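You operate a simulated robot arm through the tools that you are given. There is no shell and no other tool.

Carry out the task below with a simulated robot arm. There is one attempt and no reset: what you move stays moved.

TASK
Wipe the gauge table clean, then set the gauge on the silver block.
Fine: Wipe with the grey pad; measure the block, press the blue button beside the display, swing the arm aside; pad and block go back. What is to be rubbed or washed off counts as gone when no trace of it is left.
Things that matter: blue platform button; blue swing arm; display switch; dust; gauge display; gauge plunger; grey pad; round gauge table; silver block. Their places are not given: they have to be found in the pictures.

It is judged by the outcome, as a careful person would: the job done as asked, and still so three seconds after it is handed in. It fails if anything else is knocked over, pushed out of place, dropped, spilled or broken.

THE ROBOT
A 6-joint arm with a two-finger parallel gripper, fixed in place. Base frame: the origin is at the foot of the arm, x ahead of it, y to its left, z up. Lengths are in m, angles in rad, forces in N, time in s.
With the tool pointing down near the work surface it reaches from about 0.3 to 0.74 m from the base axis. Its first joint turns from -1.152 to 1.152 rad. Payload 2.45 kg.
The TCP is the grasp point between the finger pads, 0.024 m short of the fingertips. In the tool frame z runs along the fingers and y along their closing line. Largest opening 0.068 m; finger width 0.017, thickness 0.01; the body of the gripper, 0.04 by 0.07 m, starts 0.041 m behind the TCP.
Orientation is that of the tool frame in the base frame, as a unit quaternion [w, x, y, z]. With the fingers straight down and closing along the base's y, the tool's x points along the base's -x, its y along +y and its z along -z.

THE INTERFACE
- The arm moves only by the tool step_arm. Its argument "rows" is a list of rows, each a list of 2 entries, a list of its own where there are three numbers: the shift along the base's x, y, z in cm, then the turn, a rotation vector about the base's x, y, z in rad. In form: [[[dx, dy, dz], [ax, ay, az]], ...]. A call has 1 to 20 rows; each row is the pose to reach, as a shift and turn from the pose commanded when the call began. "claw" is the closure in counts, from 0 (fully open) to 255 (shut), set as the call begins (left out, the last holds). Each row takes 0.2 s and may step no farther than 0.05 m and 0.15 rad from the row before; otherwise, or with a gripper value out of range, the whole call is refused. Where a pose cannot be reached the arm comes as near as it can. A force on the tool above 40 N (or 10 N above the force at the start of the call, whichever is more), or a blocked arm, ends the call early, and 0.2 s more pass. Each finger travels about 0.108 m/s and halts on what it meets, pressing with about 45 N; the grip force reading is that of the motor and also rises with nothing between the fingers. The clock runs only during rows and for 0.2 s after the last one: add rows that repeat a pose to give the fingers time. It gives the time, the measured TCP pose, the force on the tool (base axes), the opening and the grip force at its end, in the units of the frame above (readings bear some noise), with the torque about the TCP (base axes, N m) and any sound that the robot's microphone picked up.
- Cameras (640 x 400 px; columns grow to the right, rows downward): "scene" is fixed at [0.1696, 0.4149, 1.467]; the picture's right is [-0.75, -0.66, 0.00], its down [-0.35, 0.40, -0.85] and it looks along [0.56, -0.64, -0.53] (base axes); focal length 347 px, centre (320, 200). "wrist" rides on the gripper at [0.084, 0.011, -0.075] in the tool frame; the picture's right is [-0.13, 0.99, 0.00], its down [-0.60, -0.08, -0.79] and it looks along [-0.79, -0.10, 0.61] (tool axes); focal length 251 px, centre (320, 200).
- grab_frame(camera): a new picture of that camera. No time passes.
- locate(camera, pixels): there is no depth. For up to 12 entries [column, row, z] of the newest picture of that camera ("zoom" is the newest enlarged one), the place [x, y] in the base frame at which the ray of that pixel passes the height z, good to about 0.002 m. No time passes.
- close_up(camera, box): a new picture of the part [left, top, right, bottom] of that camera's present view, enlarged. No time passes.
- close_job(): hands the job in; it is judged then, once.

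Unless the task says otherwise, let go and move clear before handing in.

The tools are called after "Request:" by a JSON object that holds its "method" and its "body". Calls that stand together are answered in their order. step_arm: Moves the arm, as the interface text tells. Its arguments: {"type":"object","properties":{"rows":{"type":"array"},"claw":{"type":"number"}},"required":["rows"]} The other tools are called the same way: grab_frame (camera) takes a picture; locate (camera, pixels) gives the place at which the rays of pixels pass given heights; close_up (camera, box) takes an enlarged picture of a part of a camera's view; close_job () hands the job in.

At the start:

```text
time_s: 0.0
tool_pos: [0.4082, -0.1595, 1.1651]
ee_rot: [0.0, 0.0, 1.0, 0.0]
contact_force: [0.5, 0.9, 0.4]
ft_torque: [0.0, 0.01, 0.0]
grip_width: 0.068
gripper_force: 0.1
```

scene: 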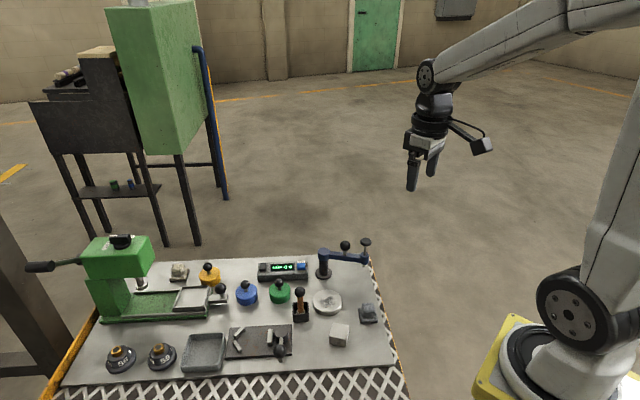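
wrist: 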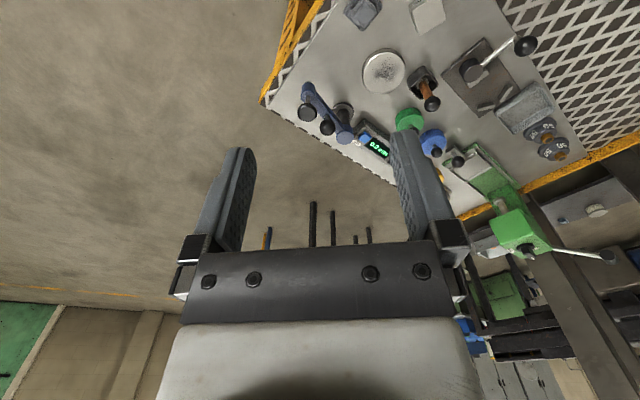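

The scene shows the bench with a round table near pixel (327,300), a silver block near (340,334), and a grey pad possibly near (368,313). I'll take enlarged pictures to identify things.

Request:
{"method": "close_up", "body": {"camera": "scene", "box": [240, 220, 400, 320]}}

Request:
{"method": "close_up", "body": {"camera": "scene", "box": [280, 280, 400, 355]}}

Request:
{"method": "close_up", "body": {"camera": "wrist", "box": [260, 0, 460, 180]}}

```text
4.00 times, centred on (320, 270) of scene
```

zoom: 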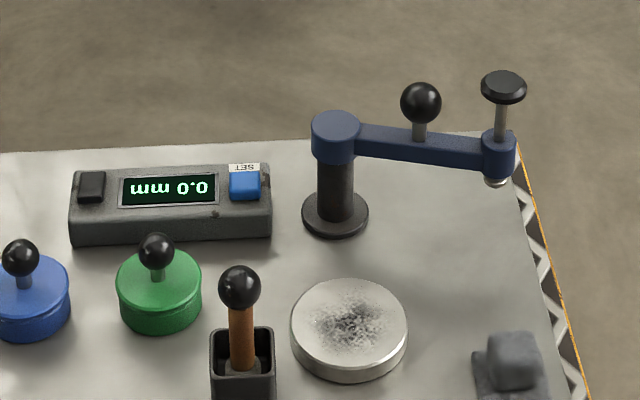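

```text
5.33 times, centred on (340, 318) of scene
```

zoom: 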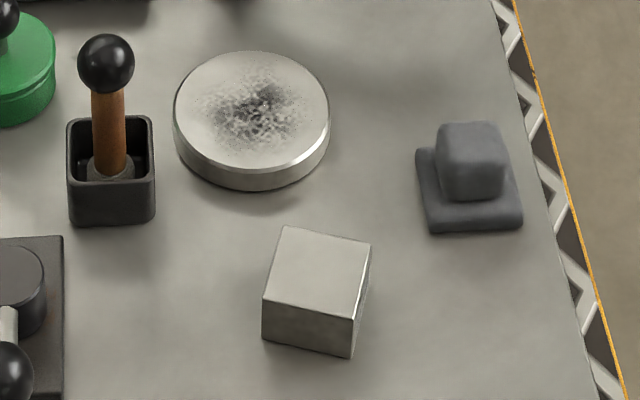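

```text
2.22 times, centred on (360, 90) of wrist
```

zoom: 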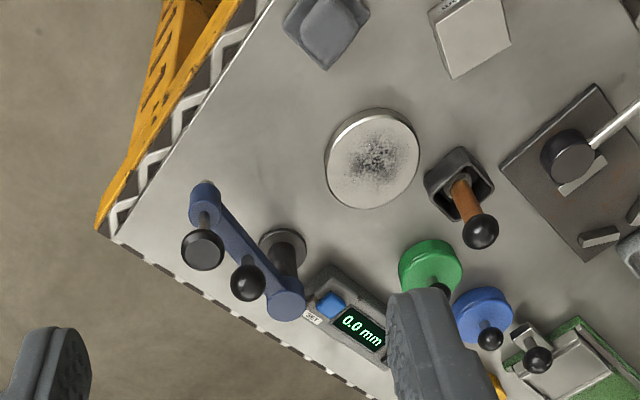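

The round table's top is at about scene (327,301) and wrist (383,72). I'll use both cameras' rays at several heights to find the bench height.

Request:
{"method": "locate", "body": {"camera": "scene", "pixels": [[327.2, 300.5, 0.0], [327.2, 300.5, 0.2], [327.2, 300.5, 0.4], [327.2, 300.5, 0.6], [327.2, 300.5, 0.8], [340, 328, 0.4], [340, 328, 0.6], [340, 328, 0.8]]}}

Request:
{"method": "locate", "body": {"camera": "wrist", "pixels": [[383, 72, 0.0], [383, 72, 0.2], [383, 72, 0.4], [383, 72, 0.6], [383, 72, 0.8]]}}

```text
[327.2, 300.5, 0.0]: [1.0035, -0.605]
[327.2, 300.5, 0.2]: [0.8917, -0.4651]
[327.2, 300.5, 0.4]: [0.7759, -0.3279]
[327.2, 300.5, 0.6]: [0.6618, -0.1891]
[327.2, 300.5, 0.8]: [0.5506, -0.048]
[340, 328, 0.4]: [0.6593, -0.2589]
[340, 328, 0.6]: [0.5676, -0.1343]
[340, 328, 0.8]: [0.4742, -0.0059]
```

```text
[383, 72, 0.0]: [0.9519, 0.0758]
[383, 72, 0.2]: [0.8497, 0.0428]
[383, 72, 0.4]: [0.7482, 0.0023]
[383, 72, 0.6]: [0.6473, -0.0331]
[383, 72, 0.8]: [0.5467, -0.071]
```

The rays cross near z≈0.775 at about (0.56,-0.07), so the bench top is about 0.76. I'll locate the other things in the current views around that height.

Request:
{"method": "locate", "body": {"camera": "scene", "pixels": [[323.75, 273.3, 0.76], [323.75, 252.5, 0.86], [364.5, 257.5, 0.85], [365.75, 241, 0.9], [345.25, 245.5, 0.89], [301.25, 265.75, 0.79], [262.75, 266.5, 0.79], [340, 329, 0.79], [368, 317, 0.76], [370, 250, 0.76], [395, 365, 0.76], [302, 315, 0.78]]}}

Request:
{"method": "locate", "body": {"camera": "wrist", "pixels": [[343, 112, 0.76], [345.5, 137.5, 0.86], [307, 86, 0.85], [307, 112, 0.9], [327, 127, 0.89], [364, 138, 0.79], [364, 13, 0.79], [427, 16, 0.79], [422, 83, 0.77]]}}

```text
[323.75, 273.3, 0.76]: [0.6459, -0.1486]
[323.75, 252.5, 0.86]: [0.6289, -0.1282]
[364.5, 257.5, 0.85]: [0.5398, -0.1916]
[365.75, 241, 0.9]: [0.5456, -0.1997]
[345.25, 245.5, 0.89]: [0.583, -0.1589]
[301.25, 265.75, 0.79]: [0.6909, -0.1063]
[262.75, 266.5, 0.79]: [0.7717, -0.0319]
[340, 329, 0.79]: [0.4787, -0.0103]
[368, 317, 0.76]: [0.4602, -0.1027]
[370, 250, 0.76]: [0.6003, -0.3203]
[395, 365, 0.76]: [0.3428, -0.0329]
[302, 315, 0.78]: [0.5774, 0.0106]
```

```text
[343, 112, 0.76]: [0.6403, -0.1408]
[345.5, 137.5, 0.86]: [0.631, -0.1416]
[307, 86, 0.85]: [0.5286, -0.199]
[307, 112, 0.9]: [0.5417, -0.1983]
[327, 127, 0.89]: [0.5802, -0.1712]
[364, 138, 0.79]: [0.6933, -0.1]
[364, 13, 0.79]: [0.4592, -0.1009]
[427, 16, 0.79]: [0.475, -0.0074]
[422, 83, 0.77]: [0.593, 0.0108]
```

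Both cameras agree: pivot near (0.64,-0.14), table near (0.56,-0.066), block near (0.476,-0.008), pad near (0.46,-0.10), blue button near (0.692,-0.103). I'll move the arm back and lower for a closer wrist view.

Request:
{"method": "step_arm", "body": {"rows": [[[-2, 2, -4], [0, 0, 0]], [[-4, 4, -8], [0, 0, 0]], [[-6, 6, -12], [0, 0, 0]], [[-8, 8, -15], [0, 0, 0]], [[-8, 8, -15], [0, 0, 0]]], "claw": 0}}

Request:
{"method": "grab_frame", "body": {"camera": "wrist"}}

Request:
{"method": "grab_frame", "body": {"camera": "scene"}}

```text
time_s: 1.2
tool_pos: [0.3381, -0.0831, 1.017]
ee_rot: [0.0, 0.0, 1.0, 0.001]
contact_force: [0.2, 0.1, 0.6]
ft_torque: [-0.01, 0.02, -0.04]
grip_width: 0.0679
gripper_force: 0.0
out of reach, approached as far as the arm can: row 4, 5
```

```text
taken
```

wrist: 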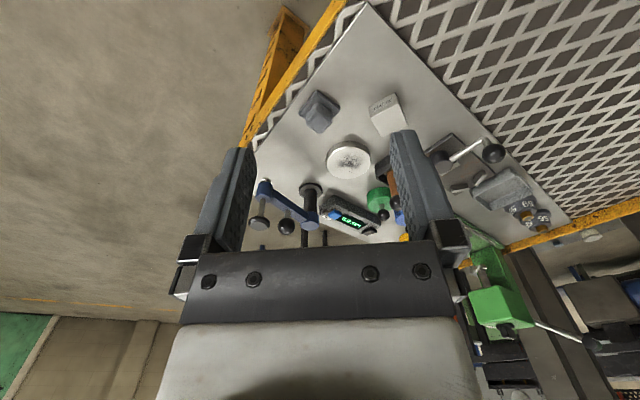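

```text
taken
```

scene: 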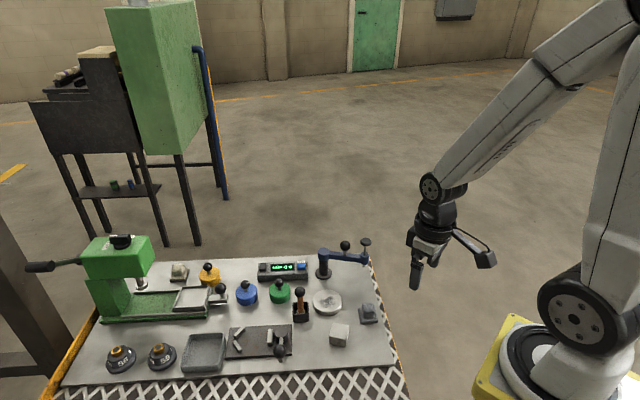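

The wrist view is upside-down (image down = up). I'll take enlarged wrist pictures of the workpieces.

Request:
{"method": "close_up", "body": {"camera": "wrist", "box": [240, 130, 400, 250]}}

Request:
{"method": "close_up", "body": {"camera": "wrist", "box": [270, 70, 430, 190]}}

Request:
{"method": "close_up", "body": {"camera": "scene", "box": [60, 230, 240, 390]}}

Request:
{"method": "close_up", "body": {"camera": "scene", "box": [220, 300, 380, 400]}}

```text
3.33 times, centred on (320, 190) of wrist
```

zoom: 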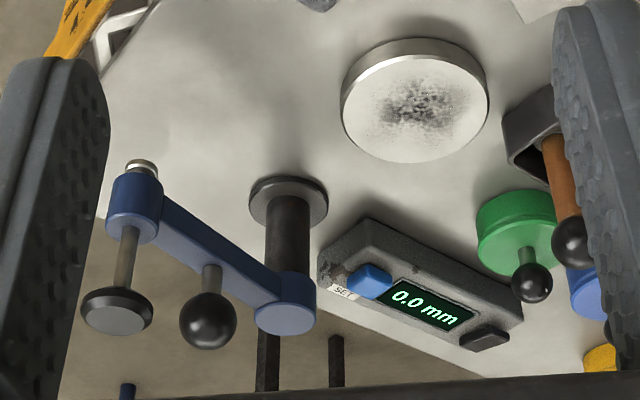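

```text
3.33 times, centred on (350, 130) of wrist
```

zoom: 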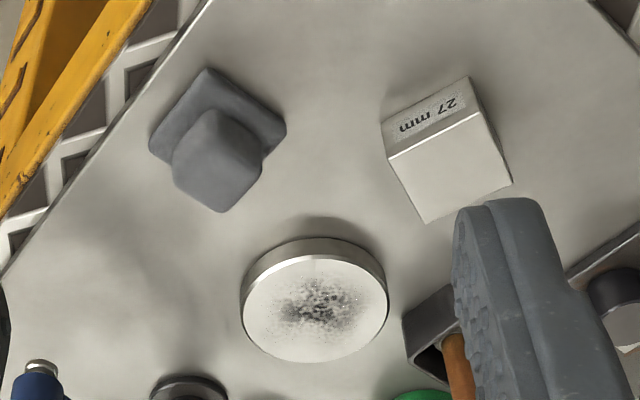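

```text
2.50 times, centred on (150, 310) of scene
```

zoom: 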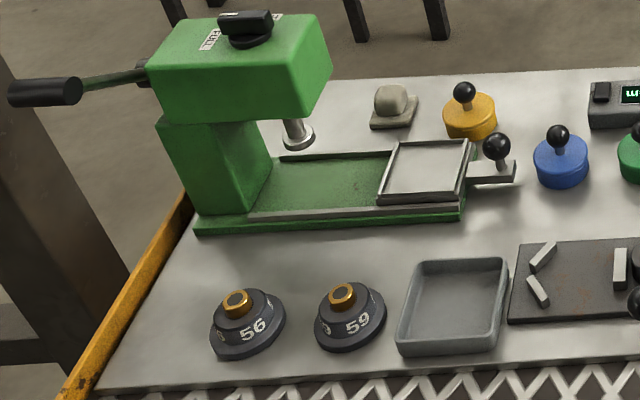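

```text
4.00 times, centred on (300, 350) of scene
```

zoom: 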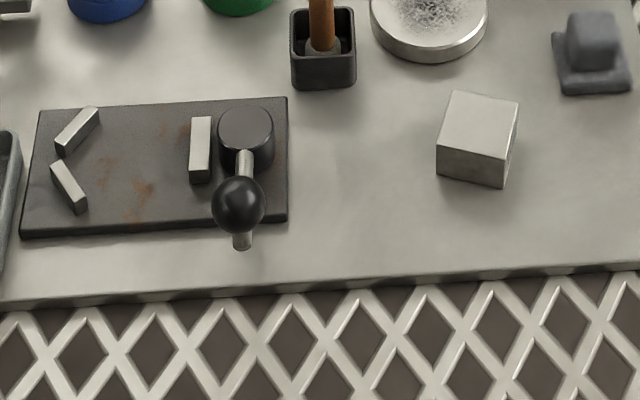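

The block carries "27 mm" on its base-facing side; the pad has a grip on top of a flat base. I'll enlarge block and pad in the wrist view to measure them.

Request:
{"method": "close_up", "body": {"camera": "wrist", "box": [340, 70, 420, 120]}}

Request:
{"method": "close_up", "body": {"camera": "wrist", "box": [280, 80, 360, 130]}}

```text
8.00 times, centred on (380, 95) of wrist
```

zoom: 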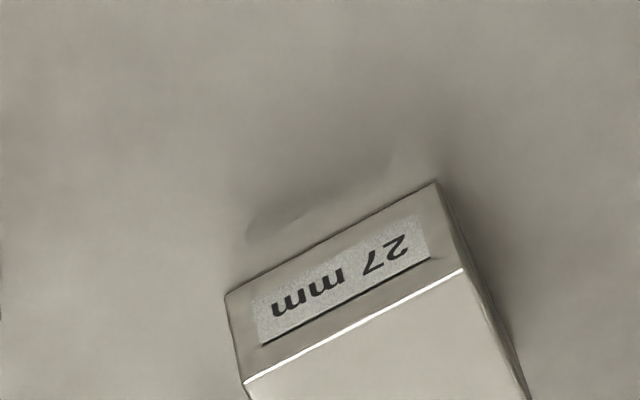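

```text
8.00 times, centred on (320, 105) of wrist
```

zoom: 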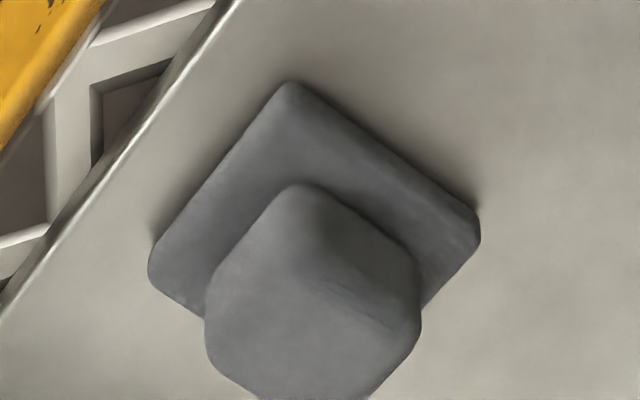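

I'll convert the corners of block and pad from these close-ups to wrist pixels and locate them at candidate heights.

Request:
{"method": "locate", "body": {"camera": "wrist", "pixels": [[368.5, 106.75, 0.755], [368.5, 106.75, 0.765], [394.4, 92.75, 0.755], [394.4, 92.75, 0.765], [370.5, 117.9, 0.785], [397.9, 103.75, 0.785], [407.6, 124.9, 0.785], [382.1, 137.2, 0.785]]}}

Request:
{"method": "locate", "body": {"camera": "scene", "pixels": [[329.25, 343.75, 0.755], [329.25, 343.75, 0.765], [345.75, 347, 0.755], [345.75, 347, 0.765], [332.25, 322.5, 0.785], [349.75, 325.25, 0.785], [347, 340.5, 0.785], [329.25, 336.75, 0.785]]}}

Request:
{"method": "close_up", "body": {"camera": "scene", "box": [320, 315, 360, 350]}}

```text
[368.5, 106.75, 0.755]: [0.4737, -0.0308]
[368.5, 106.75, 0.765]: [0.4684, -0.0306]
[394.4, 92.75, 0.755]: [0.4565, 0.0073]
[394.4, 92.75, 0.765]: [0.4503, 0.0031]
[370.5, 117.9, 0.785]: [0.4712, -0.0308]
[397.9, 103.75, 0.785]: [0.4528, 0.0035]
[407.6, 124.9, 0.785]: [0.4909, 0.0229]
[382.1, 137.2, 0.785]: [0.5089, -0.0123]
```

```text
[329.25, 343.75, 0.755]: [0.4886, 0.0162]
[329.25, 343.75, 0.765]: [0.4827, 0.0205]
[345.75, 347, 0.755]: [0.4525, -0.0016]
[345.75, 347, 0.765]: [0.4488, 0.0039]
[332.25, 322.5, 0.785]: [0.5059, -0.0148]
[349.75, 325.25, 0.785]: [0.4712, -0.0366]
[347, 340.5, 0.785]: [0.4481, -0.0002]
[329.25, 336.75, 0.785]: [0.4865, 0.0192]
```

```text
11.43 times, centred on (340, 332) of scene
```

zoom: 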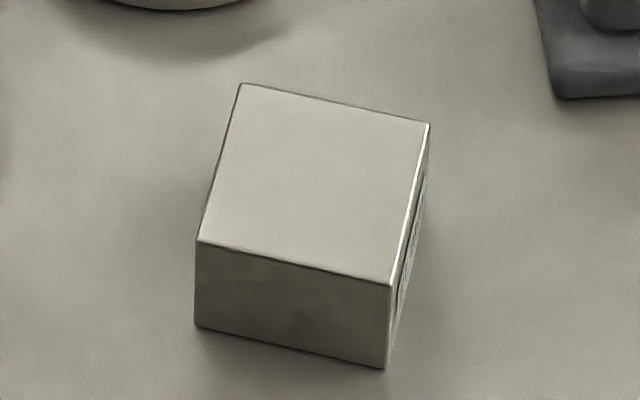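

The block is about 39×42 mm and 27 mm high with yaw near 27°, bench at z≈0.762. Next I'll triangulate the gauge: cap, plunger tip, ball, pivot, button in both views.

Request:
{"method": "locate", "body": {"camera": "wrist", "pixels": [[259.1, 223, 0.88], [259.1, 223, 0.92], [266.6, 179.5, 0.8], [266.6, 179.5, 0.84], [286.4, 226, 0.87], [286.4, 226, 0.91], [309.8, 224.5, 0.84], [309.8, 224.5, 0.88], [335, 214, 0.78], [335, 214, 0.8], [369.2, 231.4, 0.78], [369.2, 231.4, 0.8]]}}

Request:
{"method": "locate", "body": {"camera": "scene", "pixels": [[365.75, 241, 0.88], [365.75, 241, 0.92], [363.75, 265.75, 0.8], [363.75, 265.75, 0.84], [345.25, 245.5, 0.87], [345.25, 245.5, 0.91], [323.75, 250.5, 0.84], [323.75, 250.5, 0.88], [301.25, 265, 0.78], [301.25, 265, 0.8], [262.75, 266, 0.78], [262.75, 266, 0.8]]}}

Request:
{"method": "close_up", "body": {"camera": "scene", "box": [312, 230, 384, 285]}}

```text
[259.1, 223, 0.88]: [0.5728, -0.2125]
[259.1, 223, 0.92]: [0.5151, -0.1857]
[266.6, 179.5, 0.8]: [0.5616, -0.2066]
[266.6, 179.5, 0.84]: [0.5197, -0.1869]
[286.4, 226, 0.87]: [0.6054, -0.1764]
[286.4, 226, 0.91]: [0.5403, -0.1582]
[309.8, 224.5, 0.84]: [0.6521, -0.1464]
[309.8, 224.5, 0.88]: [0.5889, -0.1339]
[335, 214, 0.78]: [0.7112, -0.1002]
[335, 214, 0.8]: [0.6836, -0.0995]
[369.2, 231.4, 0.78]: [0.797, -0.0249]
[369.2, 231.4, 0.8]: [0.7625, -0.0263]
```

```text
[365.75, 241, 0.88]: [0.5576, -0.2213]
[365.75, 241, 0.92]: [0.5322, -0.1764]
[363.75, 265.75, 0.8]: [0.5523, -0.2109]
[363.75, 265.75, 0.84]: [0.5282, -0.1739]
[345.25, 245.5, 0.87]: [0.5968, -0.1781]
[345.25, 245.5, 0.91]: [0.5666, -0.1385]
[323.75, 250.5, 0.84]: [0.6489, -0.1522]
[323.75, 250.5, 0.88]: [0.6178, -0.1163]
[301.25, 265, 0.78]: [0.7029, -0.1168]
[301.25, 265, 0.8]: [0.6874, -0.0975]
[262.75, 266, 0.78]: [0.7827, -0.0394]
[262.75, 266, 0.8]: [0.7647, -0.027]
```

```text
7.27 times, centred on (348, 258) of scene
```

zoom: 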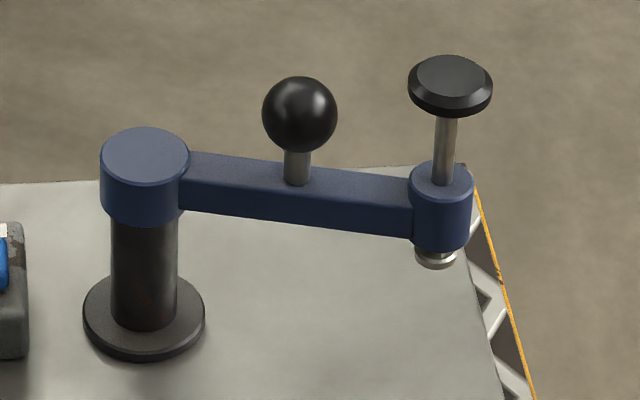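

The gauge geometry: pivot (0.645,-0.145), arm reach ≈0.114, plunger at (0.545,-0.199), cap top ≈0.90, plunger tip ≈0.81, ball ≈(0.591,-0.172,0.877), button ≈(0.690,-0.100,0.796). Now the pad in detail from both cameras.

Request:
{"method": "close_up", "body": {"camera": "scene", "box": [350, 297, 390, 332]}}

Request:
{"method": "close_up", "body": {"camera": "wrist", "box": [280, 85, 360, 140]}}

```text
11.43 times, centred on (370, 314) of scene
```

zoom: 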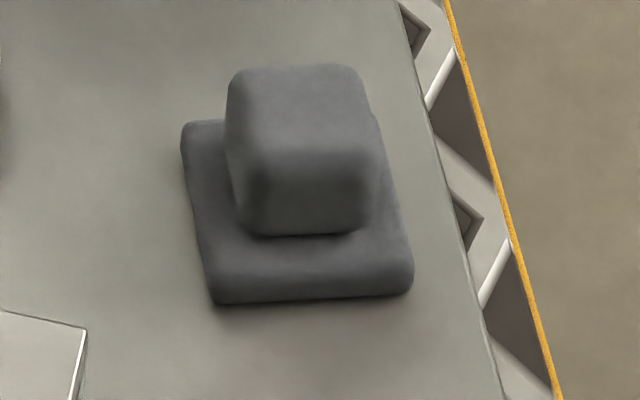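

```text
7.27 times, centred on (320, 112) of wrist
```

zoom: 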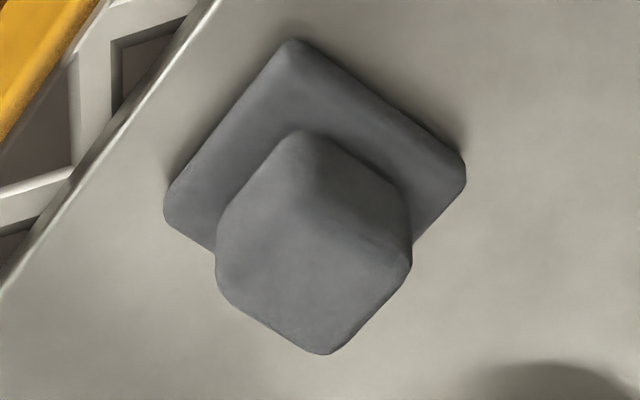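

I'll locate the pad's base corners at bench height and the handle's top corners at about 0.79 in both views.

Request:
{"method": "locate", "body": {"camera": "scene", "pixels": [[361.0, 323.0, 0.762], [377.9, 321.9, 0.762], [358.0, 307.9, 0.77], [361.9, 302.5, 0.8], [373, 302.5, 0.8], [374.4, 309.6, 0.8], [363.4, 309.6, 0.8], [363.4, 309.6, 0.79], [368.25, 306.1, 0.79], [368.25, 306.1, 0.8]]}}

Request:
{"method": "locate", "body": {"camera": "wrist", "pixels": [[316.15, 90.3, 0.762], [340.1, 107.9, 0.762], [298.7, 112.7, 0.762], [306, 119.6, 0.8], [320.3, 133, 0.8], [332.1, 119.6, 0.8], [318.5, 109, 0.8], [319, 120, 0.79], [319, 120, 0.8], [319, 120, 0.81]]}}

```text
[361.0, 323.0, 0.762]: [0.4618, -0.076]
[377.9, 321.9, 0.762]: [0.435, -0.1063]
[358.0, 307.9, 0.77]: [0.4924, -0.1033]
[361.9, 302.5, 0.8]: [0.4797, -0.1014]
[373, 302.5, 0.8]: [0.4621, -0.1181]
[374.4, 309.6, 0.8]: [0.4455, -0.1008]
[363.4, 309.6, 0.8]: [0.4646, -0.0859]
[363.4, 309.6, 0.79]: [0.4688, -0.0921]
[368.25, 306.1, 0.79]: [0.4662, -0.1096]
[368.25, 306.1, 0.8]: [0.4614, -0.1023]
```

```text
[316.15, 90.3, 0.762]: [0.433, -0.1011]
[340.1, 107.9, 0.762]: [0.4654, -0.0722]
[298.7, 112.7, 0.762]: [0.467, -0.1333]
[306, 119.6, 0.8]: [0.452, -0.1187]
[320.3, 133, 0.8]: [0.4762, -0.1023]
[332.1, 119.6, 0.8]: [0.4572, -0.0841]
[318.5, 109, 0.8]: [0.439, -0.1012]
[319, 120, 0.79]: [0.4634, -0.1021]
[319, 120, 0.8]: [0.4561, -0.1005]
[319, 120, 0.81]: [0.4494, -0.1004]
```

The pad's centre is about (0.464,-0.1025), its sides at about 44°, handle ≈25 mm square with top near 0.79. I'll move above it and turn the tool by 44° so that the fingers close across the handle.

Request:
{"method": "step_arm", "body": {"rows": [[[2.1, -0.3, -2], [0, 0, 0.128]], [[4.2, -0.6, -4], [0, 0, 0.256]], [[6.3, -1.0, -6], [0, 0, 0.384]], [[8.4, -1.3, -8], [0, 0, 0.512]], [[10.5, -1.6, -10], [0, 0, 0.64]], [[12.6, -1.95, -11.7], [0, 0, 0.768]], [[12.6, -1.95, -11.7], [0, 0, 0.768]]]}}

Request:
{"method": "grab_frame", "body": {"camera": "wrist"}}

Request:
{"method": "grab_frame", "body": {"camera": "scene"}}

```text
time_s: 2.8
tool_pos: [0.4669, -0.1043, 0.8991]
ee_rot: [0.0, -0.376, 0.927, -0.001]
contact_force: [-0.4, 1.1, -0.5]
ft_torque: [0.03, 0.0, 0.01]
grip_width: 0.0679
gripper_force: 0.2
```

```text
taken
```

wrist: 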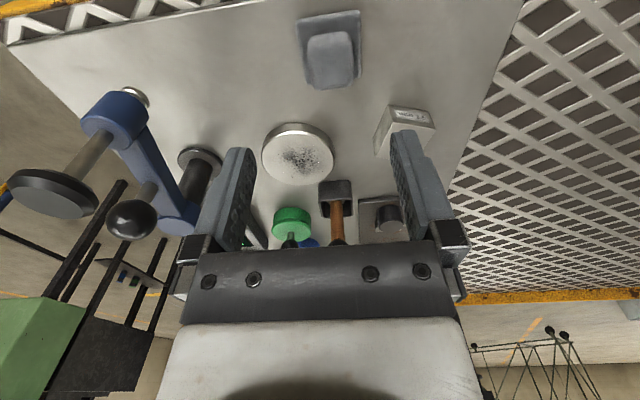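

```text
taken
```

scene: 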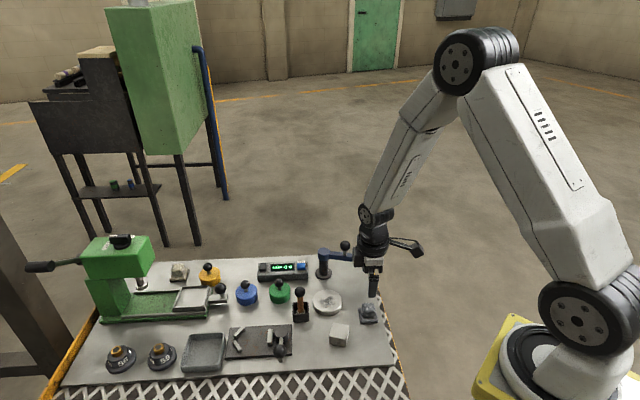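

The pad now lies square in the wrist view near (330,50). I'll enlarge and locate its handle again from this closer view.

Request:
{"method": "close_up", "body": {"camera": "wrist", "box": [280, 0, 380, 100]}}

Request:
{"method": "locate", "body": {"camera": "wrist", "pixels": [[298, 23, 0.77], [360, 11, 0.77], [363, 67, 0.77], [308, 87, 0.79], [360, 79, 0.79], [354, 34, 0.79], [309, 39, 0.79], [298, 157, 0.775], [408, 115, 0.789]]}}

```text
4.00 times, centred on (330, 50) of wrist
```

zoom: 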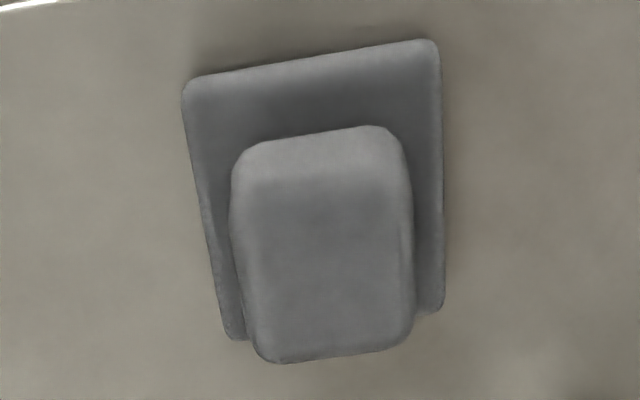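

```text
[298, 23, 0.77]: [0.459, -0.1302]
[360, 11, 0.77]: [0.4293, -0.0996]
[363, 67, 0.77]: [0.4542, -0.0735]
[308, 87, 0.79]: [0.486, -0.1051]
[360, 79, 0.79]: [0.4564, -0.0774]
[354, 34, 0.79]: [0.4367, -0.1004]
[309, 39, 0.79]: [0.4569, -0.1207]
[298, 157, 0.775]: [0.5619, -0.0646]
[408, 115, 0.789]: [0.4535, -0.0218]
```

Request:
{"method": "locate", "body": {"camera": "wrist", "pixels": [[295.8, 22.0, 0.768], [360, 10.5, 0.768], [360.5, 77.5, 0.768], [308, 84.5, 0.768], [310, 45, 0.79], [352, 42, 0.79], [352.5, 86, 0.79], [315.5, 90, 0.79], [308, 87, 0.8]]}}

```text
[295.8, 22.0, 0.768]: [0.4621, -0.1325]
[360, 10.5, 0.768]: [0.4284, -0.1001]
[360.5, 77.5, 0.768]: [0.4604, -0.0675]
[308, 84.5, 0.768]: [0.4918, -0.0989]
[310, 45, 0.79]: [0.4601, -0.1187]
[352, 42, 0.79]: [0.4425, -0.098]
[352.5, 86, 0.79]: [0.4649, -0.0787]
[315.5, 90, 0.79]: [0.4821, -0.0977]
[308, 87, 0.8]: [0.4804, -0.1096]
```

The pad centre refines to about (0.4625,-0.1005), yaw ≈45.5°. I'll descend over the handle with open fingers to just above the base plate, in two stages.

Request:
{"method": "step_arm", "body": {"rows": [[[-0.45, 0.4, -2], [0, 0, 0.02]], [[-0.45, 0.4, -4], [0, 0, 0.02]], [[-0.45, 0.4, -6], [0, 0, 0.02]], [[-0.45, 0.4, -6.5], [0, 0, 0.02]], [[-0.45, 0.4, -6.5], [0, 0, 0.02]]], "claw": 0}}

Request:
{"method": "close_up", "body": {"camera": "scene", "box": [330, 270, 410, 340]}}

Request:
{"method": "grab_frame", "body": {"camera": "wrist"}}

```text
time_s: 4.0
tool_pos: [0.4641, -0.1001, 0.8353]
ee_rot: [0.0, -0.384, 0.923, 0.0]
contact_force: [0.3, 0.7, 0.3]
ft_torque: [0.0, 0.01, 0.03]
grip_width: 0.0681
gripper_force: 0.1
```

```text
5.71 times, centred on (370, 305) of scene
```

zoom: 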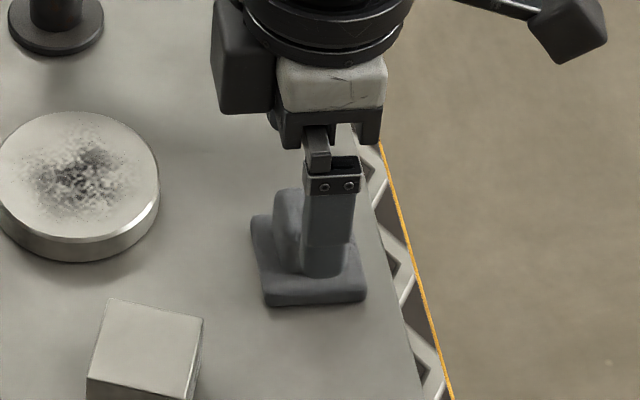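

```text
taken
```

wrist: 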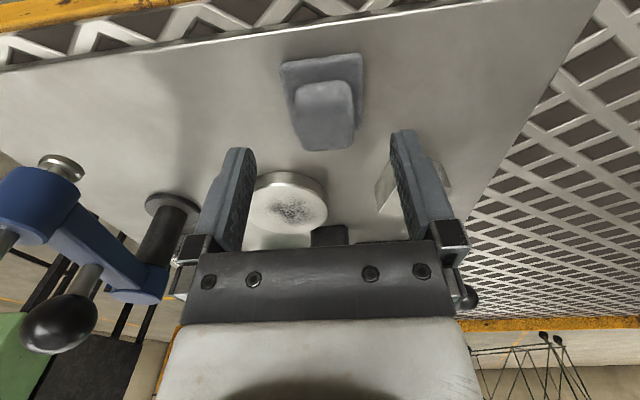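

The handle lies around (325,115) in the wrist view; the tool axis at z=0.79 projects to about (320,122). I'll zoom in to refine the offset.

Request:
{"method": "close_up", "body": {"camera": "wrist", "box": [260, 40, 390, 160]}}

```text
3.33 times, centred on (325, 100) of wrist
```

zoom: 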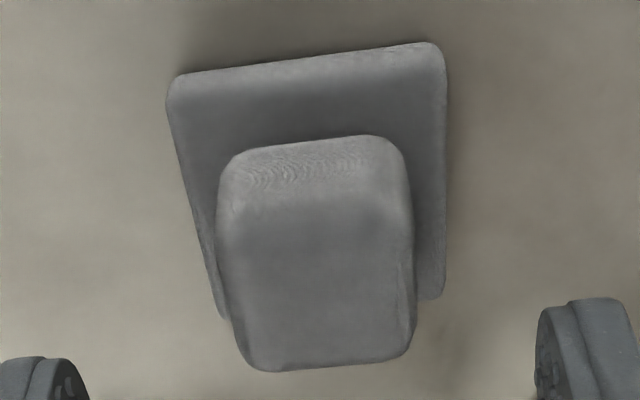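

Request:
{"method": "locate", "body": {"camera": "wrist", "pixels": [[279.4, 66, 0.768], [361.6, 53, 0.768], [361.6, 128.5, 0.768], [295.6, 135.4, 0.768], [295, 101.5, 0.79], [352, 98.5, 0.79], [351.4, 145, 0.79], [302.5, 150.4, 0.79]]}}

```text
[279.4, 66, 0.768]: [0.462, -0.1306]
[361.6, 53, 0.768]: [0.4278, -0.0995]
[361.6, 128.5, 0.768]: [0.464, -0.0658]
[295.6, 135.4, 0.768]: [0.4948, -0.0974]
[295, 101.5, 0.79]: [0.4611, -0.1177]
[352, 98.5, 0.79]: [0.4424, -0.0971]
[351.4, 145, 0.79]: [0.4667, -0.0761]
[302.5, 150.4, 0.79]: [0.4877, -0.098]
```

The pad centre comes out at about (0.463,-0.098). I'll go down to TCP z≈0.799 and check force before closing.

Request:
{"method": "step_arm", "body": {"rows": [[[-0.1, 0.2, -1.2], [0, 0, 0]], [[-0.1, 0.2, -2.4], [0, 0, 0]], [[-0.1, 0.2, -3.2], [0, 0, 0]], [[-0.1, 0.2, -3.7], [0, 0, 0]], [[-0.1, 0.2, -3.7], [0, 0, 0]]]}}

Request:
{"method": "close_up", "body": {"camera": "wrist", "box": [220, 60, 420, 200]}}

Request:
{"method": "close_up", "body": {"camera": "scene", "box": [330, 270, 410, 340]}}

```text
time_s: 5.2
tool_pos: [0.4637, -0.0978, 0.7977]
ee_rot: [0.0, -0.384, 0.923, 0.001]
contact_force: [0.1, 0.6, 0.8]
ft_torque: [-0.01, -0.02, 0.0]
grip_width: 0.068
gripper_force: 0.0
```

```text
2.86 times, centred on (320, 130) of wrist
```

zoom: 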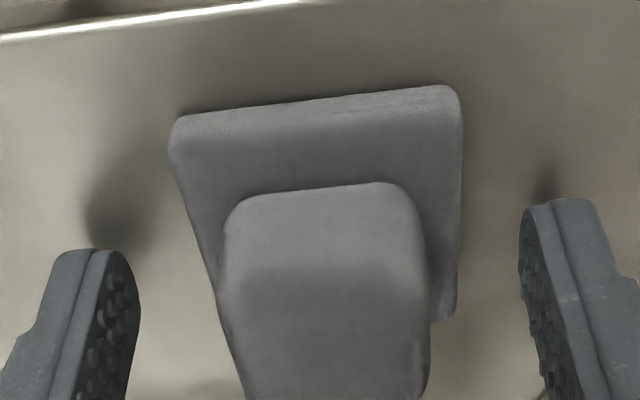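

```text
5.71 times, centred on (370, 305) of scene
```

zoom: 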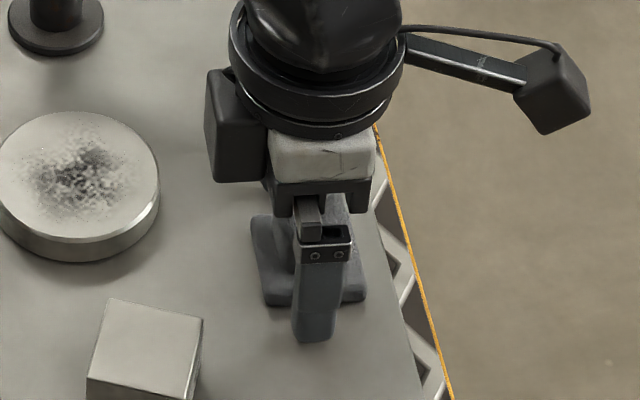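

Fingers straddle the handle freely with no contact force. I'll raise 2 mm for clearance over the base plate and close on the handle.

Request:
{"method": "step_arm", "body": {"rows": [[[0, 0, 0.25], [0, 0, 0]], [[0, 0, 0.25], [0, 0, 0]]]}}

Request:
{"method": "step_arm", "body": {"rows": [[[0, 0, 0], [0, 0, 0]], [[0, 0, 0], [0, 0, 0]], [[0, 0, 0], [0, 0, 0]], [[0, 0, 0], [0, 0, 0]]], "claw": 255}}

Request:
{"method": "close_up", "body": {"camera": "wrist", "box": [220, 60, 420, 200]}}

```text
time_s: 5.8
tool_pos: [0.4638, -0.0974, 0.8001]
ee_rot: [0.0, -0.384, 0.923, 0.0]
contact_force: [-0.7, -0.5, 0.5]
ft_torque: [-0.02, 0.0, 0.01]
grip_width: 0.0679
gripper_force: 0.1
```

```text
time_s: 6.8
tool_pos: [0.4628, -0.0977, 0.8006]
ee_rot: [0.0, -0.384, 0.923, 0.0]
contact_force: [-0.3, 1.8, 2.2]
ft_torque: [0.01, 0.06, -0.02]
grip_width: 0.0427
gripper_force: 45.1
```

```text
2.86 times, centred on (320, 130) of wrist
```

zoom: 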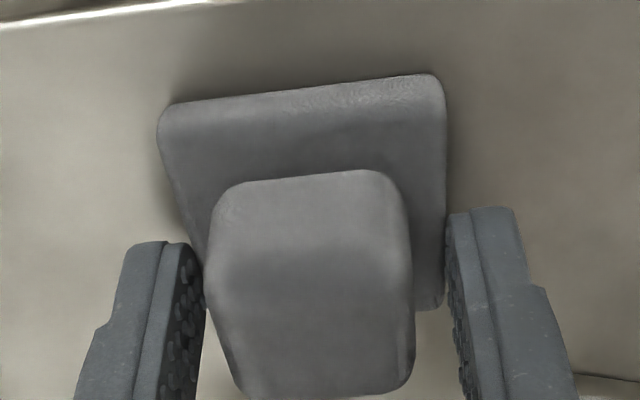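

The width 0.0427 shows that the fingers met the base plate, not the handle, so the plate top is higher than the tips (0.776). I'll open, rise 8 mm and close again on the handle.

Request:
{"method": "step_arm", "body": {"rows": [[[0, 0, 0], [0, 0, 0]], [[0, 0, 0], [0, 0, 0]], [[0, 0, 0.4], [0, 0, 0]], [[0, 0, 0.8], [0, 0, 0]], [[0, 0, 0.8], [0, 0, 0]]], "claw": 0}}

Request:
{"method": "step_arm", "body": {"rows": [[[0, 0, 0], [0, 0, 0]], [[0, 0, 0], [0, 0, 0]], [[0, 0, 0], [0, 0, 0]], [[0, 0, 0], [0, 0, 0]]], "claw": 255}}

Request:
{"method": "close_up", "body": {"camera": "wrist", "box": [220, 60, 420, 200]}}

Request:
{"method": "close_up", "body": {"camera": "scene", "box": [330, 270, 410, 340]}}

```text
time_s: 8.0
tool_pos: [0.4637, -0.0986, 0.809]
ee_rot: [0.0, -0.384, 0.924, 0.0]
contact_force: [-0.3, 0.1, 1.1]
ft_torque: [-0.01, 0.04, 0.01]
grip_width: 0.0679
gripper_force: 0.0
```

```text
time_s: 9.0
tool_pos: [0.4629, -0.0996, 0.8093]
ee_rot: [-0.001, -0.384, 0.923, 0.0]
contact_force: [-0.4, -0.7, 0.3]
ft_torque: [0.0, 0.02, 0.01]
grip_width: 0.0294
gripper_force: 43.4
```

```text
2.86 times, centred on (320, 130) of wrist
```

zoom: 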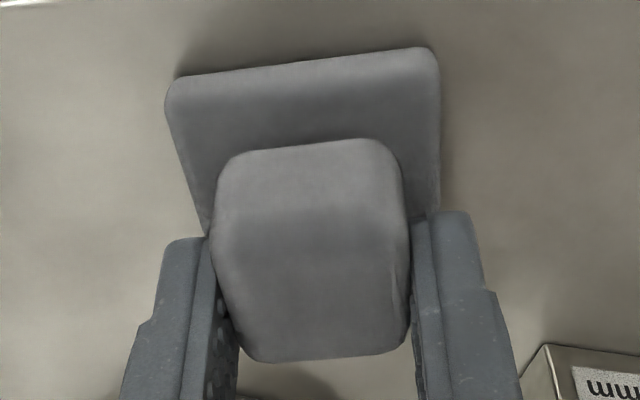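

```text
5.71 times, centred on (370, 305) of scene
```

zoom: 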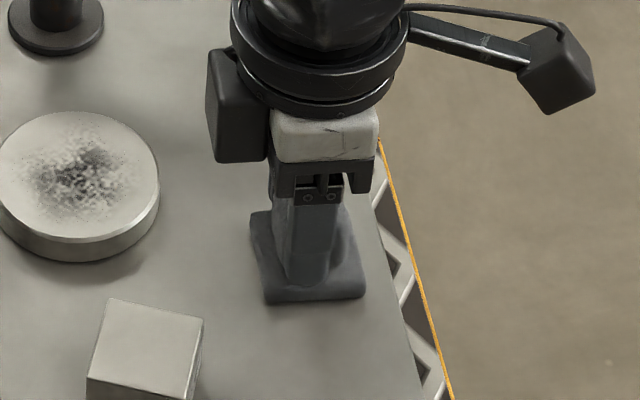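

Width 0.0294 with 43 N: the handle is held (grasp pose 0.4629,-0.0996,0.809). I'll lift it straight up 5 cm and check.

Request:
{"method": "step_arm", "body": {"rows": [[[0, 0, 1], [0, 0, 0]], [[0, 0, 2.5], [0, 0, 0]], [[0, 0, 4], [0, 0, 0]], [[0, 0, 5], [0, 0, 0]], [[0, 0, 5], [0, 0, 0]]]}}

Request:
{"method": "close_up", "body": {"camera": "scene", "box": [310, 240, 410, 340]}}

Request:
{"method": "close_up", "body": {"camera": "wrist", "box": [220, 60, 420, 200]}}

```text
time_s: 10.2
tool_pos: [0.4641, -0.099, 0.8587]
ee_rot: [0.0, -0.384, 0.923, 0.0]
contact_force: [0.1, -0.1, -0.8]
ft_torque: [0.04, -0.01, -0.01]
grip_width: 0.0292
gripper_force: 42.9
```

```text
4.00 times, centred on (360, 290) of scene
```

zoom: 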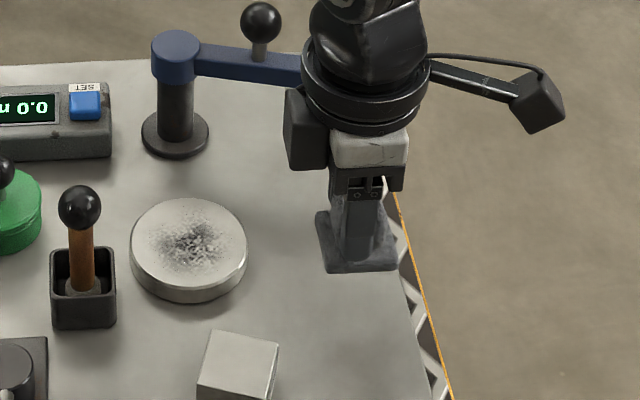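

```text
2.86 times, centred on (320, 130) of wrist
```

zoom: 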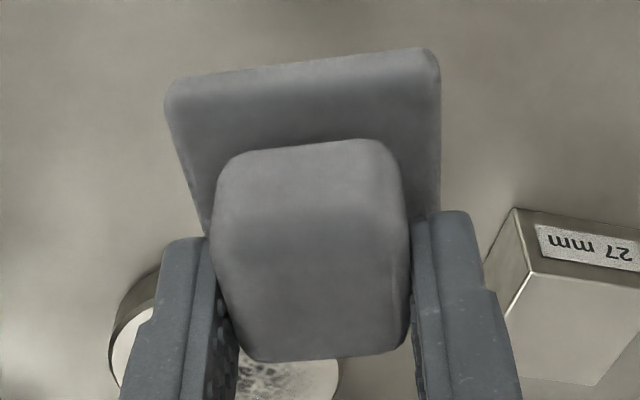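

The pad is held and lifted. I'll locate the round table's top centre and rim in this scene close-up.

Request:
{"method": "locate", "body": {"camera": "zoom", "pixels": [[320, 200, 0.777]]}}

Request:
{"method": "locate", "body": {"camera": "scene", "pixels": [[327.1, 300.75, 0.775], [327.1, 300.75, 0.78], [312.75, 299, 0.777], [341.5, 302, 0.777], [330.5, 289.75, 0.777], [323.5, 312, 0.777]]}}

Request:
{"method": "close_up", "body": {"camera": "scene", "box": [305, 280, 350, 320]}}

```text
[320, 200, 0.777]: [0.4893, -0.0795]
```

```text
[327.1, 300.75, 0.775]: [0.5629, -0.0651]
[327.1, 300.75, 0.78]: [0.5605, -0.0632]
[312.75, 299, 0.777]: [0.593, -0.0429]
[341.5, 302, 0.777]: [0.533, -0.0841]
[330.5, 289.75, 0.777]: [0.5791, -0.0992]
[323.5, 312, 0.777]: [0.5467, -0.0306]
```

```text
10.00 times, centred on (328, 300) of scene
```

zoom: 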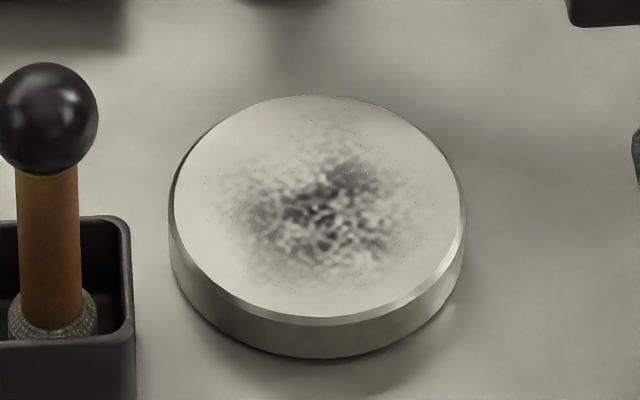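

The dust spreads roughly within 0.75 of the table radius; table centre ≈(0.562,-0.066), R≈0.037. I'll carry the pad above the centre and lower toward contact (expected TCP z≈0.824).

Request:
{"method": "step_arm", "body": {"rows": [[[3.3, 1.1, 0], [0, 0, 0]], [[6.6, 2.2, 0], [0, 0, 0]], [[9.8, 3.3, 0], [0, 0, 0]], [[9.8, 3.3, -1], [0, 0, 0]], [[9.8, 3.3, -2], [0, 0, 0]], [[9.8, 3.3, -2.5], [0, 0, 0]], [[9.8, 3.3, -2.5], [0, 0, 0]]]}}

Request:
{"method": "close_up", "body": {"camera": "scene", "box": [280, 240, 380, 320]}}

Request:
{"method": "grab_frame", "body": {"camera": "wrist"}}

```text
time_s: 11.8
tool_pos: [0.5607, -0.0646, 0.8341]
ee_rot: [0.0, -0.384, 0.923, 0.0]
contact_force: [-0.7, 0.3, -0.1]
ft_torque: [0.03, 0.01, 0.0]
grip_width: 0.0292
gripper_force: 43.2
```

```text
5.00 times, centred on (330, 280) of scene
```

zoom: 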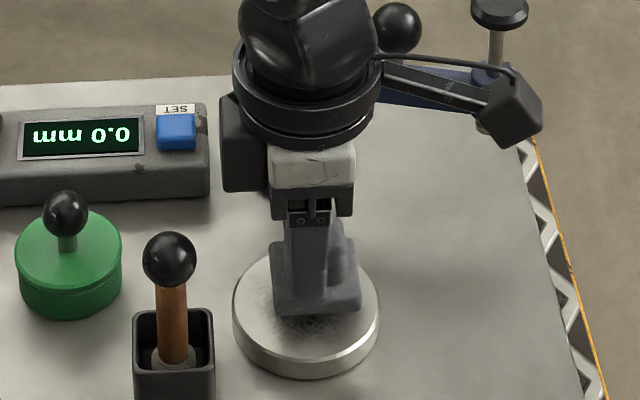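

```text
taken
```

wrist: 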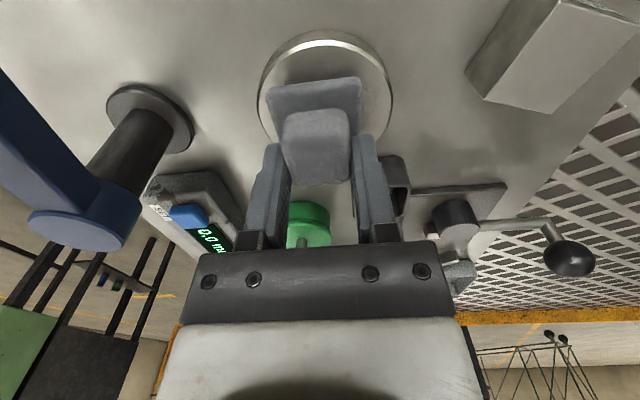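

The pad hovers about 1 cm above the table, nothing near. I'll lower in small steps until a light contact force shows.

Request:
{"method": "step_arm", "body": {"rows": [[[0.1, -0.1, -0.4], [0, 0, 0]], [[0.1, -0.1, -0.7], [0, 0, 0]], [[0.1, -0.1, -0.7], [0, 0, 0]]]}}

Request:
{"method": "step_arm", "body": {"rows": [[[0, 0, -0.2], [0, 0, 0]], [[0, 0, -0.2], [0, 0, 0]]]}}

Request:
{"method": "step_arm", "body": {"rows": [[[0, 0, -0.2], [0, 0, 0]], [[0, 0, -0.2], [0, 0, 0]]]}}

```text
time_s: 12.6
tool_pos: [0.5614, -0.0649, 0.8262]
ee_rot: [0.0, -0.385, 0.923, 0.0]
contact_force: [-0.5, -0.1, 0.6]
ft_torque: [0.0, 0.0, 0.0]
grip_width: 0.029
gripper_force: 43.2
```

```text
time_s: 13.2
tool_pos: [0.5635, -0.0662, 0.8244]
ee_rot: [0.0, -0.383, 0.924, 0.0]
contact_force: [-0.6, 0.0, -0.3]
ft_torque: [-0.01, -0.05, 0.01]
grip_width: 0.0294
gripper_force: 43.1
```

```text
time_s: 13.8
tool_pos: [0.5627, -0.066, 0.8247]
ee_rot: [-0.001, -0.383, 0.924, 0.001]
contact_force: [-5.8, -5.1, 15.2]
ft_torque: [-0.23, 0.32, 0.02]
grip_width: 0.029
gripper_force: 43.3
```

Contact gave 15 N at a commanded TCP z about 2 mm under the last free height, so the table top is reached. I'll ease off slightly and make the first stroke along the pad's axis, watching the force.

Request:
{"method": "step_arm", "body": {"rows": [[[0, 0, 0.06], [0, 0, 0]], [[0.7, 0.71, 0.06], [0, 0, 0]], [[1.4, 1.43, 0.06], [0, 0, 0]], [[0.7, 0.71, 0.06], [0, 0, 0]], [[0, 0, 0.06], [0, 0, 0]], [[-0.7, -0.71, 0.06], [0, 0, 0]], [[-1.4, -1.43, 0.06], [0, 0, 0]], [[-0.7, -0.71, 0.06], [0, 0, 0]], [[0, 0, 0.06], [0, 0, 0]]]}}

Request:
{"method": "close_up", "body": {"camera": "scene", "box": [280, 260, 380, 330]}}

```text
time_s: 15.6
tool_pos: [0.551, -0.0782, 0.8234]
ee_rot: [-0.002, -0.383, 0.924, 0.0]
contact_force: [-2.4, -0.6, 7.3]
ft_torque: [0.05, -0.04, 0.02]
grip_width: 0.0292
gripper_force: 43.0
stopped in row 8: the force on the tool passed its limit at 46 N (the readings are from after the stop); the commanded pose is now the measured one
```

```text
5.71 times, centred on (330, 295) of scene
```

zoom: 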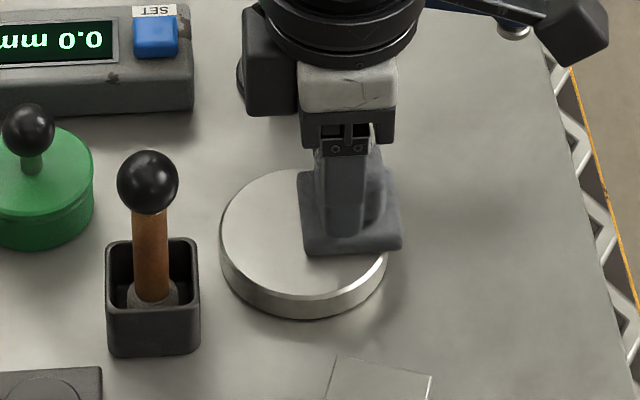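

The dust under the stroke is gone, but the reversing stroke hit 46 N near the edge. I'll lift the pad off and inspect the table.

Request:
{"method": "step_arm", "body": {"rows": [[[0, 0, 0.5], [0, 0, 0]], [[0, 0, 2], [0, 0, 0]], [[-3, -2, 5], [0, 0, 0]], [[-6, -3, 6], [0, 0, 0]], [[-6, -3, 6], [0, 0, 0]]]}}

Request:
{"method": "close_up", "body": {"camera": "scene", "box": [300, 275, 355, 325]}}

Request:
{"method": "grab_frame", "body": {"camera": "wrist"}}

```text
time_s: 16.8
tool_pos: [0.49, -0.11, 0.8829]
ee_rot: [-0.001, -0.383, 0.924, -0.001]
contact_force: [0.4, -0.7, 0.1]
ft_torque: [-0.01, -0.02, -0.02]
grip_width: 0.0291
gripper_force: 42.6
```

```text
8.00 times, centred on (328, 300) of scene
```

zoom: 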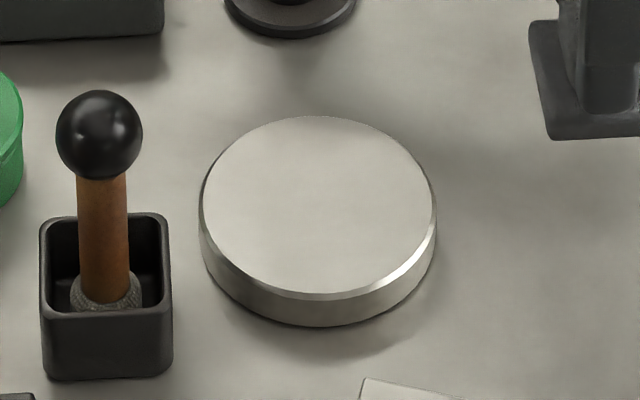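

```text
taken
```

wrist: 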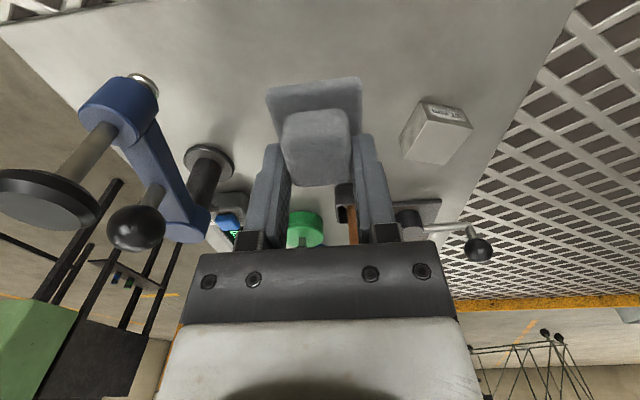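

The table top at scene (328,300) looks clean; I'll enlarge further for faint traces.

Request:
{"method": "close_up", "body": {"camera": "scene", "box": [312, 287, 344, 313]}}

Request:
{"method": "close_up", "body": {"camera": "wrist", "box": [240, 60, 400, 200]}}

```text
15.38 times, centred on (328, 300) of scene
```

zoom: 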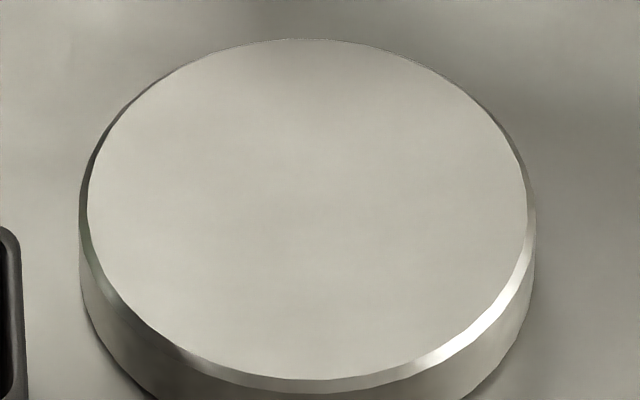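

```text
2.86 times, centred on (320, 130) of wrist
```

zoom: 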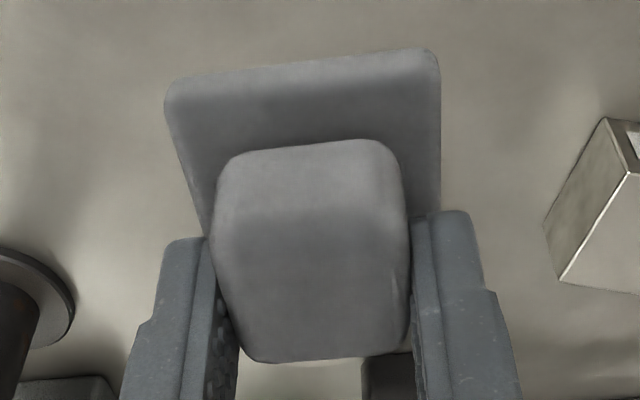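

The table looks spotless, but for safety I'll make one more light pass in the crosswise direction with shorter strokes. First back above the centre and lower near contact.

Request:
{"method": "step_arm", "body": {"rows": [[[3.6, 2.2, 0], [0, 0, 0]], [[7.2, 4.4, 0], [0, 0, 0]], [[7.2, 4.4, -2.5], [0, 0, 0]], [[7.2, 4.4, -5], [0, 0, 0]], [[7.2, 4.4, -5.7], [0, 0, 0]], [[7.2, 4.4, -5.85], [0, 0, 0]], [[7.2, 4.4, -5.85], [0, 0, 0]]]}}

Request:
{"method": "step_arm", "body": {"rows": [[[0, 0, -0.08], [0, 0, 0]], [[0, 0, -0.08], [0, 0, 0]]]}}

```text
time_s: 18.4
tool_pos: [0.5636, -0.0637, 0.8254]
ee_rot: [-0.002, -0.383, 0.924, 0.0]
contact_force: [0.1, 0.0, -1.9]
ft_torque: [-0.01, 0.0, 0.0]
grip_width: 0.0291
gripper_force: 43.0
```

```text
time_s: 19.0
tool_pos: [0.5639, -0.0654, 0.8253]
ee_rot: [-0.002, -0.383, 0.924, 0.0]
contact_force: [-0.8, -0.3, -0.4]
ft_torque: [0.02, 0.0, -0.01]
grip_width: 0.0293
gripper_force: 43.1
```

Request:
{"method": "step_arm", "body": {"rows": [[[0, 0, -0.06], [0, 0, 0]], [[0, 0, -0.06], [0, 0, 0]]]}}

Request:
{"method": "step_arm", "body": {"rows": [[[0, 0, -0.06], [0, 0, 0]], [[0, 0, -0.06], [0, 0, 0]]]}}

```text
time_s: 19.6
tool_pos: [0.5647, -0.0645, 0.8236]
ee_rot: [-0.002, -0.384, 0.923, 0.0]
contact_force: [-0.2, 0.1, -0.6]
ft_torque: [0.01, -0.02, -0.02]
grip_width: 0.0292
gripper_force: 43.3
```

```text
time_s: 20.2
tool_pos: [0.5646, -0.064, 0.8223]
ee_rot: [-0.001, -0.383, 0.924, -0.001]
contact_force: [-2.8, -0.6, 9.3]
ft_torque: [0.09, -0.04, 0.06]
grip_width: 0.0294
gripper_force: 42.9
```

Contact at 9 N. Now short crosswise and lengthwise strokes at this height.

Request:
{"method": "step_arm", "body": {"rows": [[[-0.46, 0.46, 0.01], [0, 0, 0]], [[-0.93, 0.91, 0.01], [0, 0, 0]], [[-0.46, 0.46, 0.01], [0, 0, 0]], [[0, 0, 0.01], [0, 0, 0]], [[0.46, -0.46, 0.01], [0, 0, 0]], [[0.93, -0.91, 0.01], [0, 0, 0]], [[0.46, -0.46, 0.01], [0, 0, 0]], [[0, 0, 0.01], [0, 0, 0]]]}}

Request:
{"method": "step_arm", "body": {"rows": [[[0.45, 0.46, 0.01], [0, 0, 0]], [[0.9, 0.92, 0.01], [0, 0, 0]], [[0.45, 0.46, 0.01], [0, 0, 0]], [[0, 0, 0.01], [0, 0, 0]], [[-0.45, -0.46, 0.01], [0, 0, 0]], [[-0.9, -0.92, 0.01], [0, 0, 0]], [[-0.45, -0.46, 0.01], [0, 0, 0]], [[0, 0, 0.01], [0, 0, 0]]]}}

```text
time_s: 22.0
tool_pos: [0.5667, -0.0651, 0.8233]
ee_rot: [0.001, -0.384, 0.923, -0.002]
contact_force: [6.4, -7.2, 19.2]
ft_torque: [-0.21, 0.01, 0.08]
grip_width: 0.029
gripper_force: 43.6
```

```text
time_s: 23.9
tool_pos: [0.564, -0.0655, 0.8231]
ee_rot: [-0.003, -0.383, 0.924, 0.0]
contact_force: [-2.7, -0.4, 8.4]
ft_torque: [0.03, -0.05, 0.03]
grip_width: 0.0293
gripper_force: 43.8
stopped in row 8: the force on the tool passed its limit at 41 N (the readings are from after the stop); the commanded pose is now the measured one
```

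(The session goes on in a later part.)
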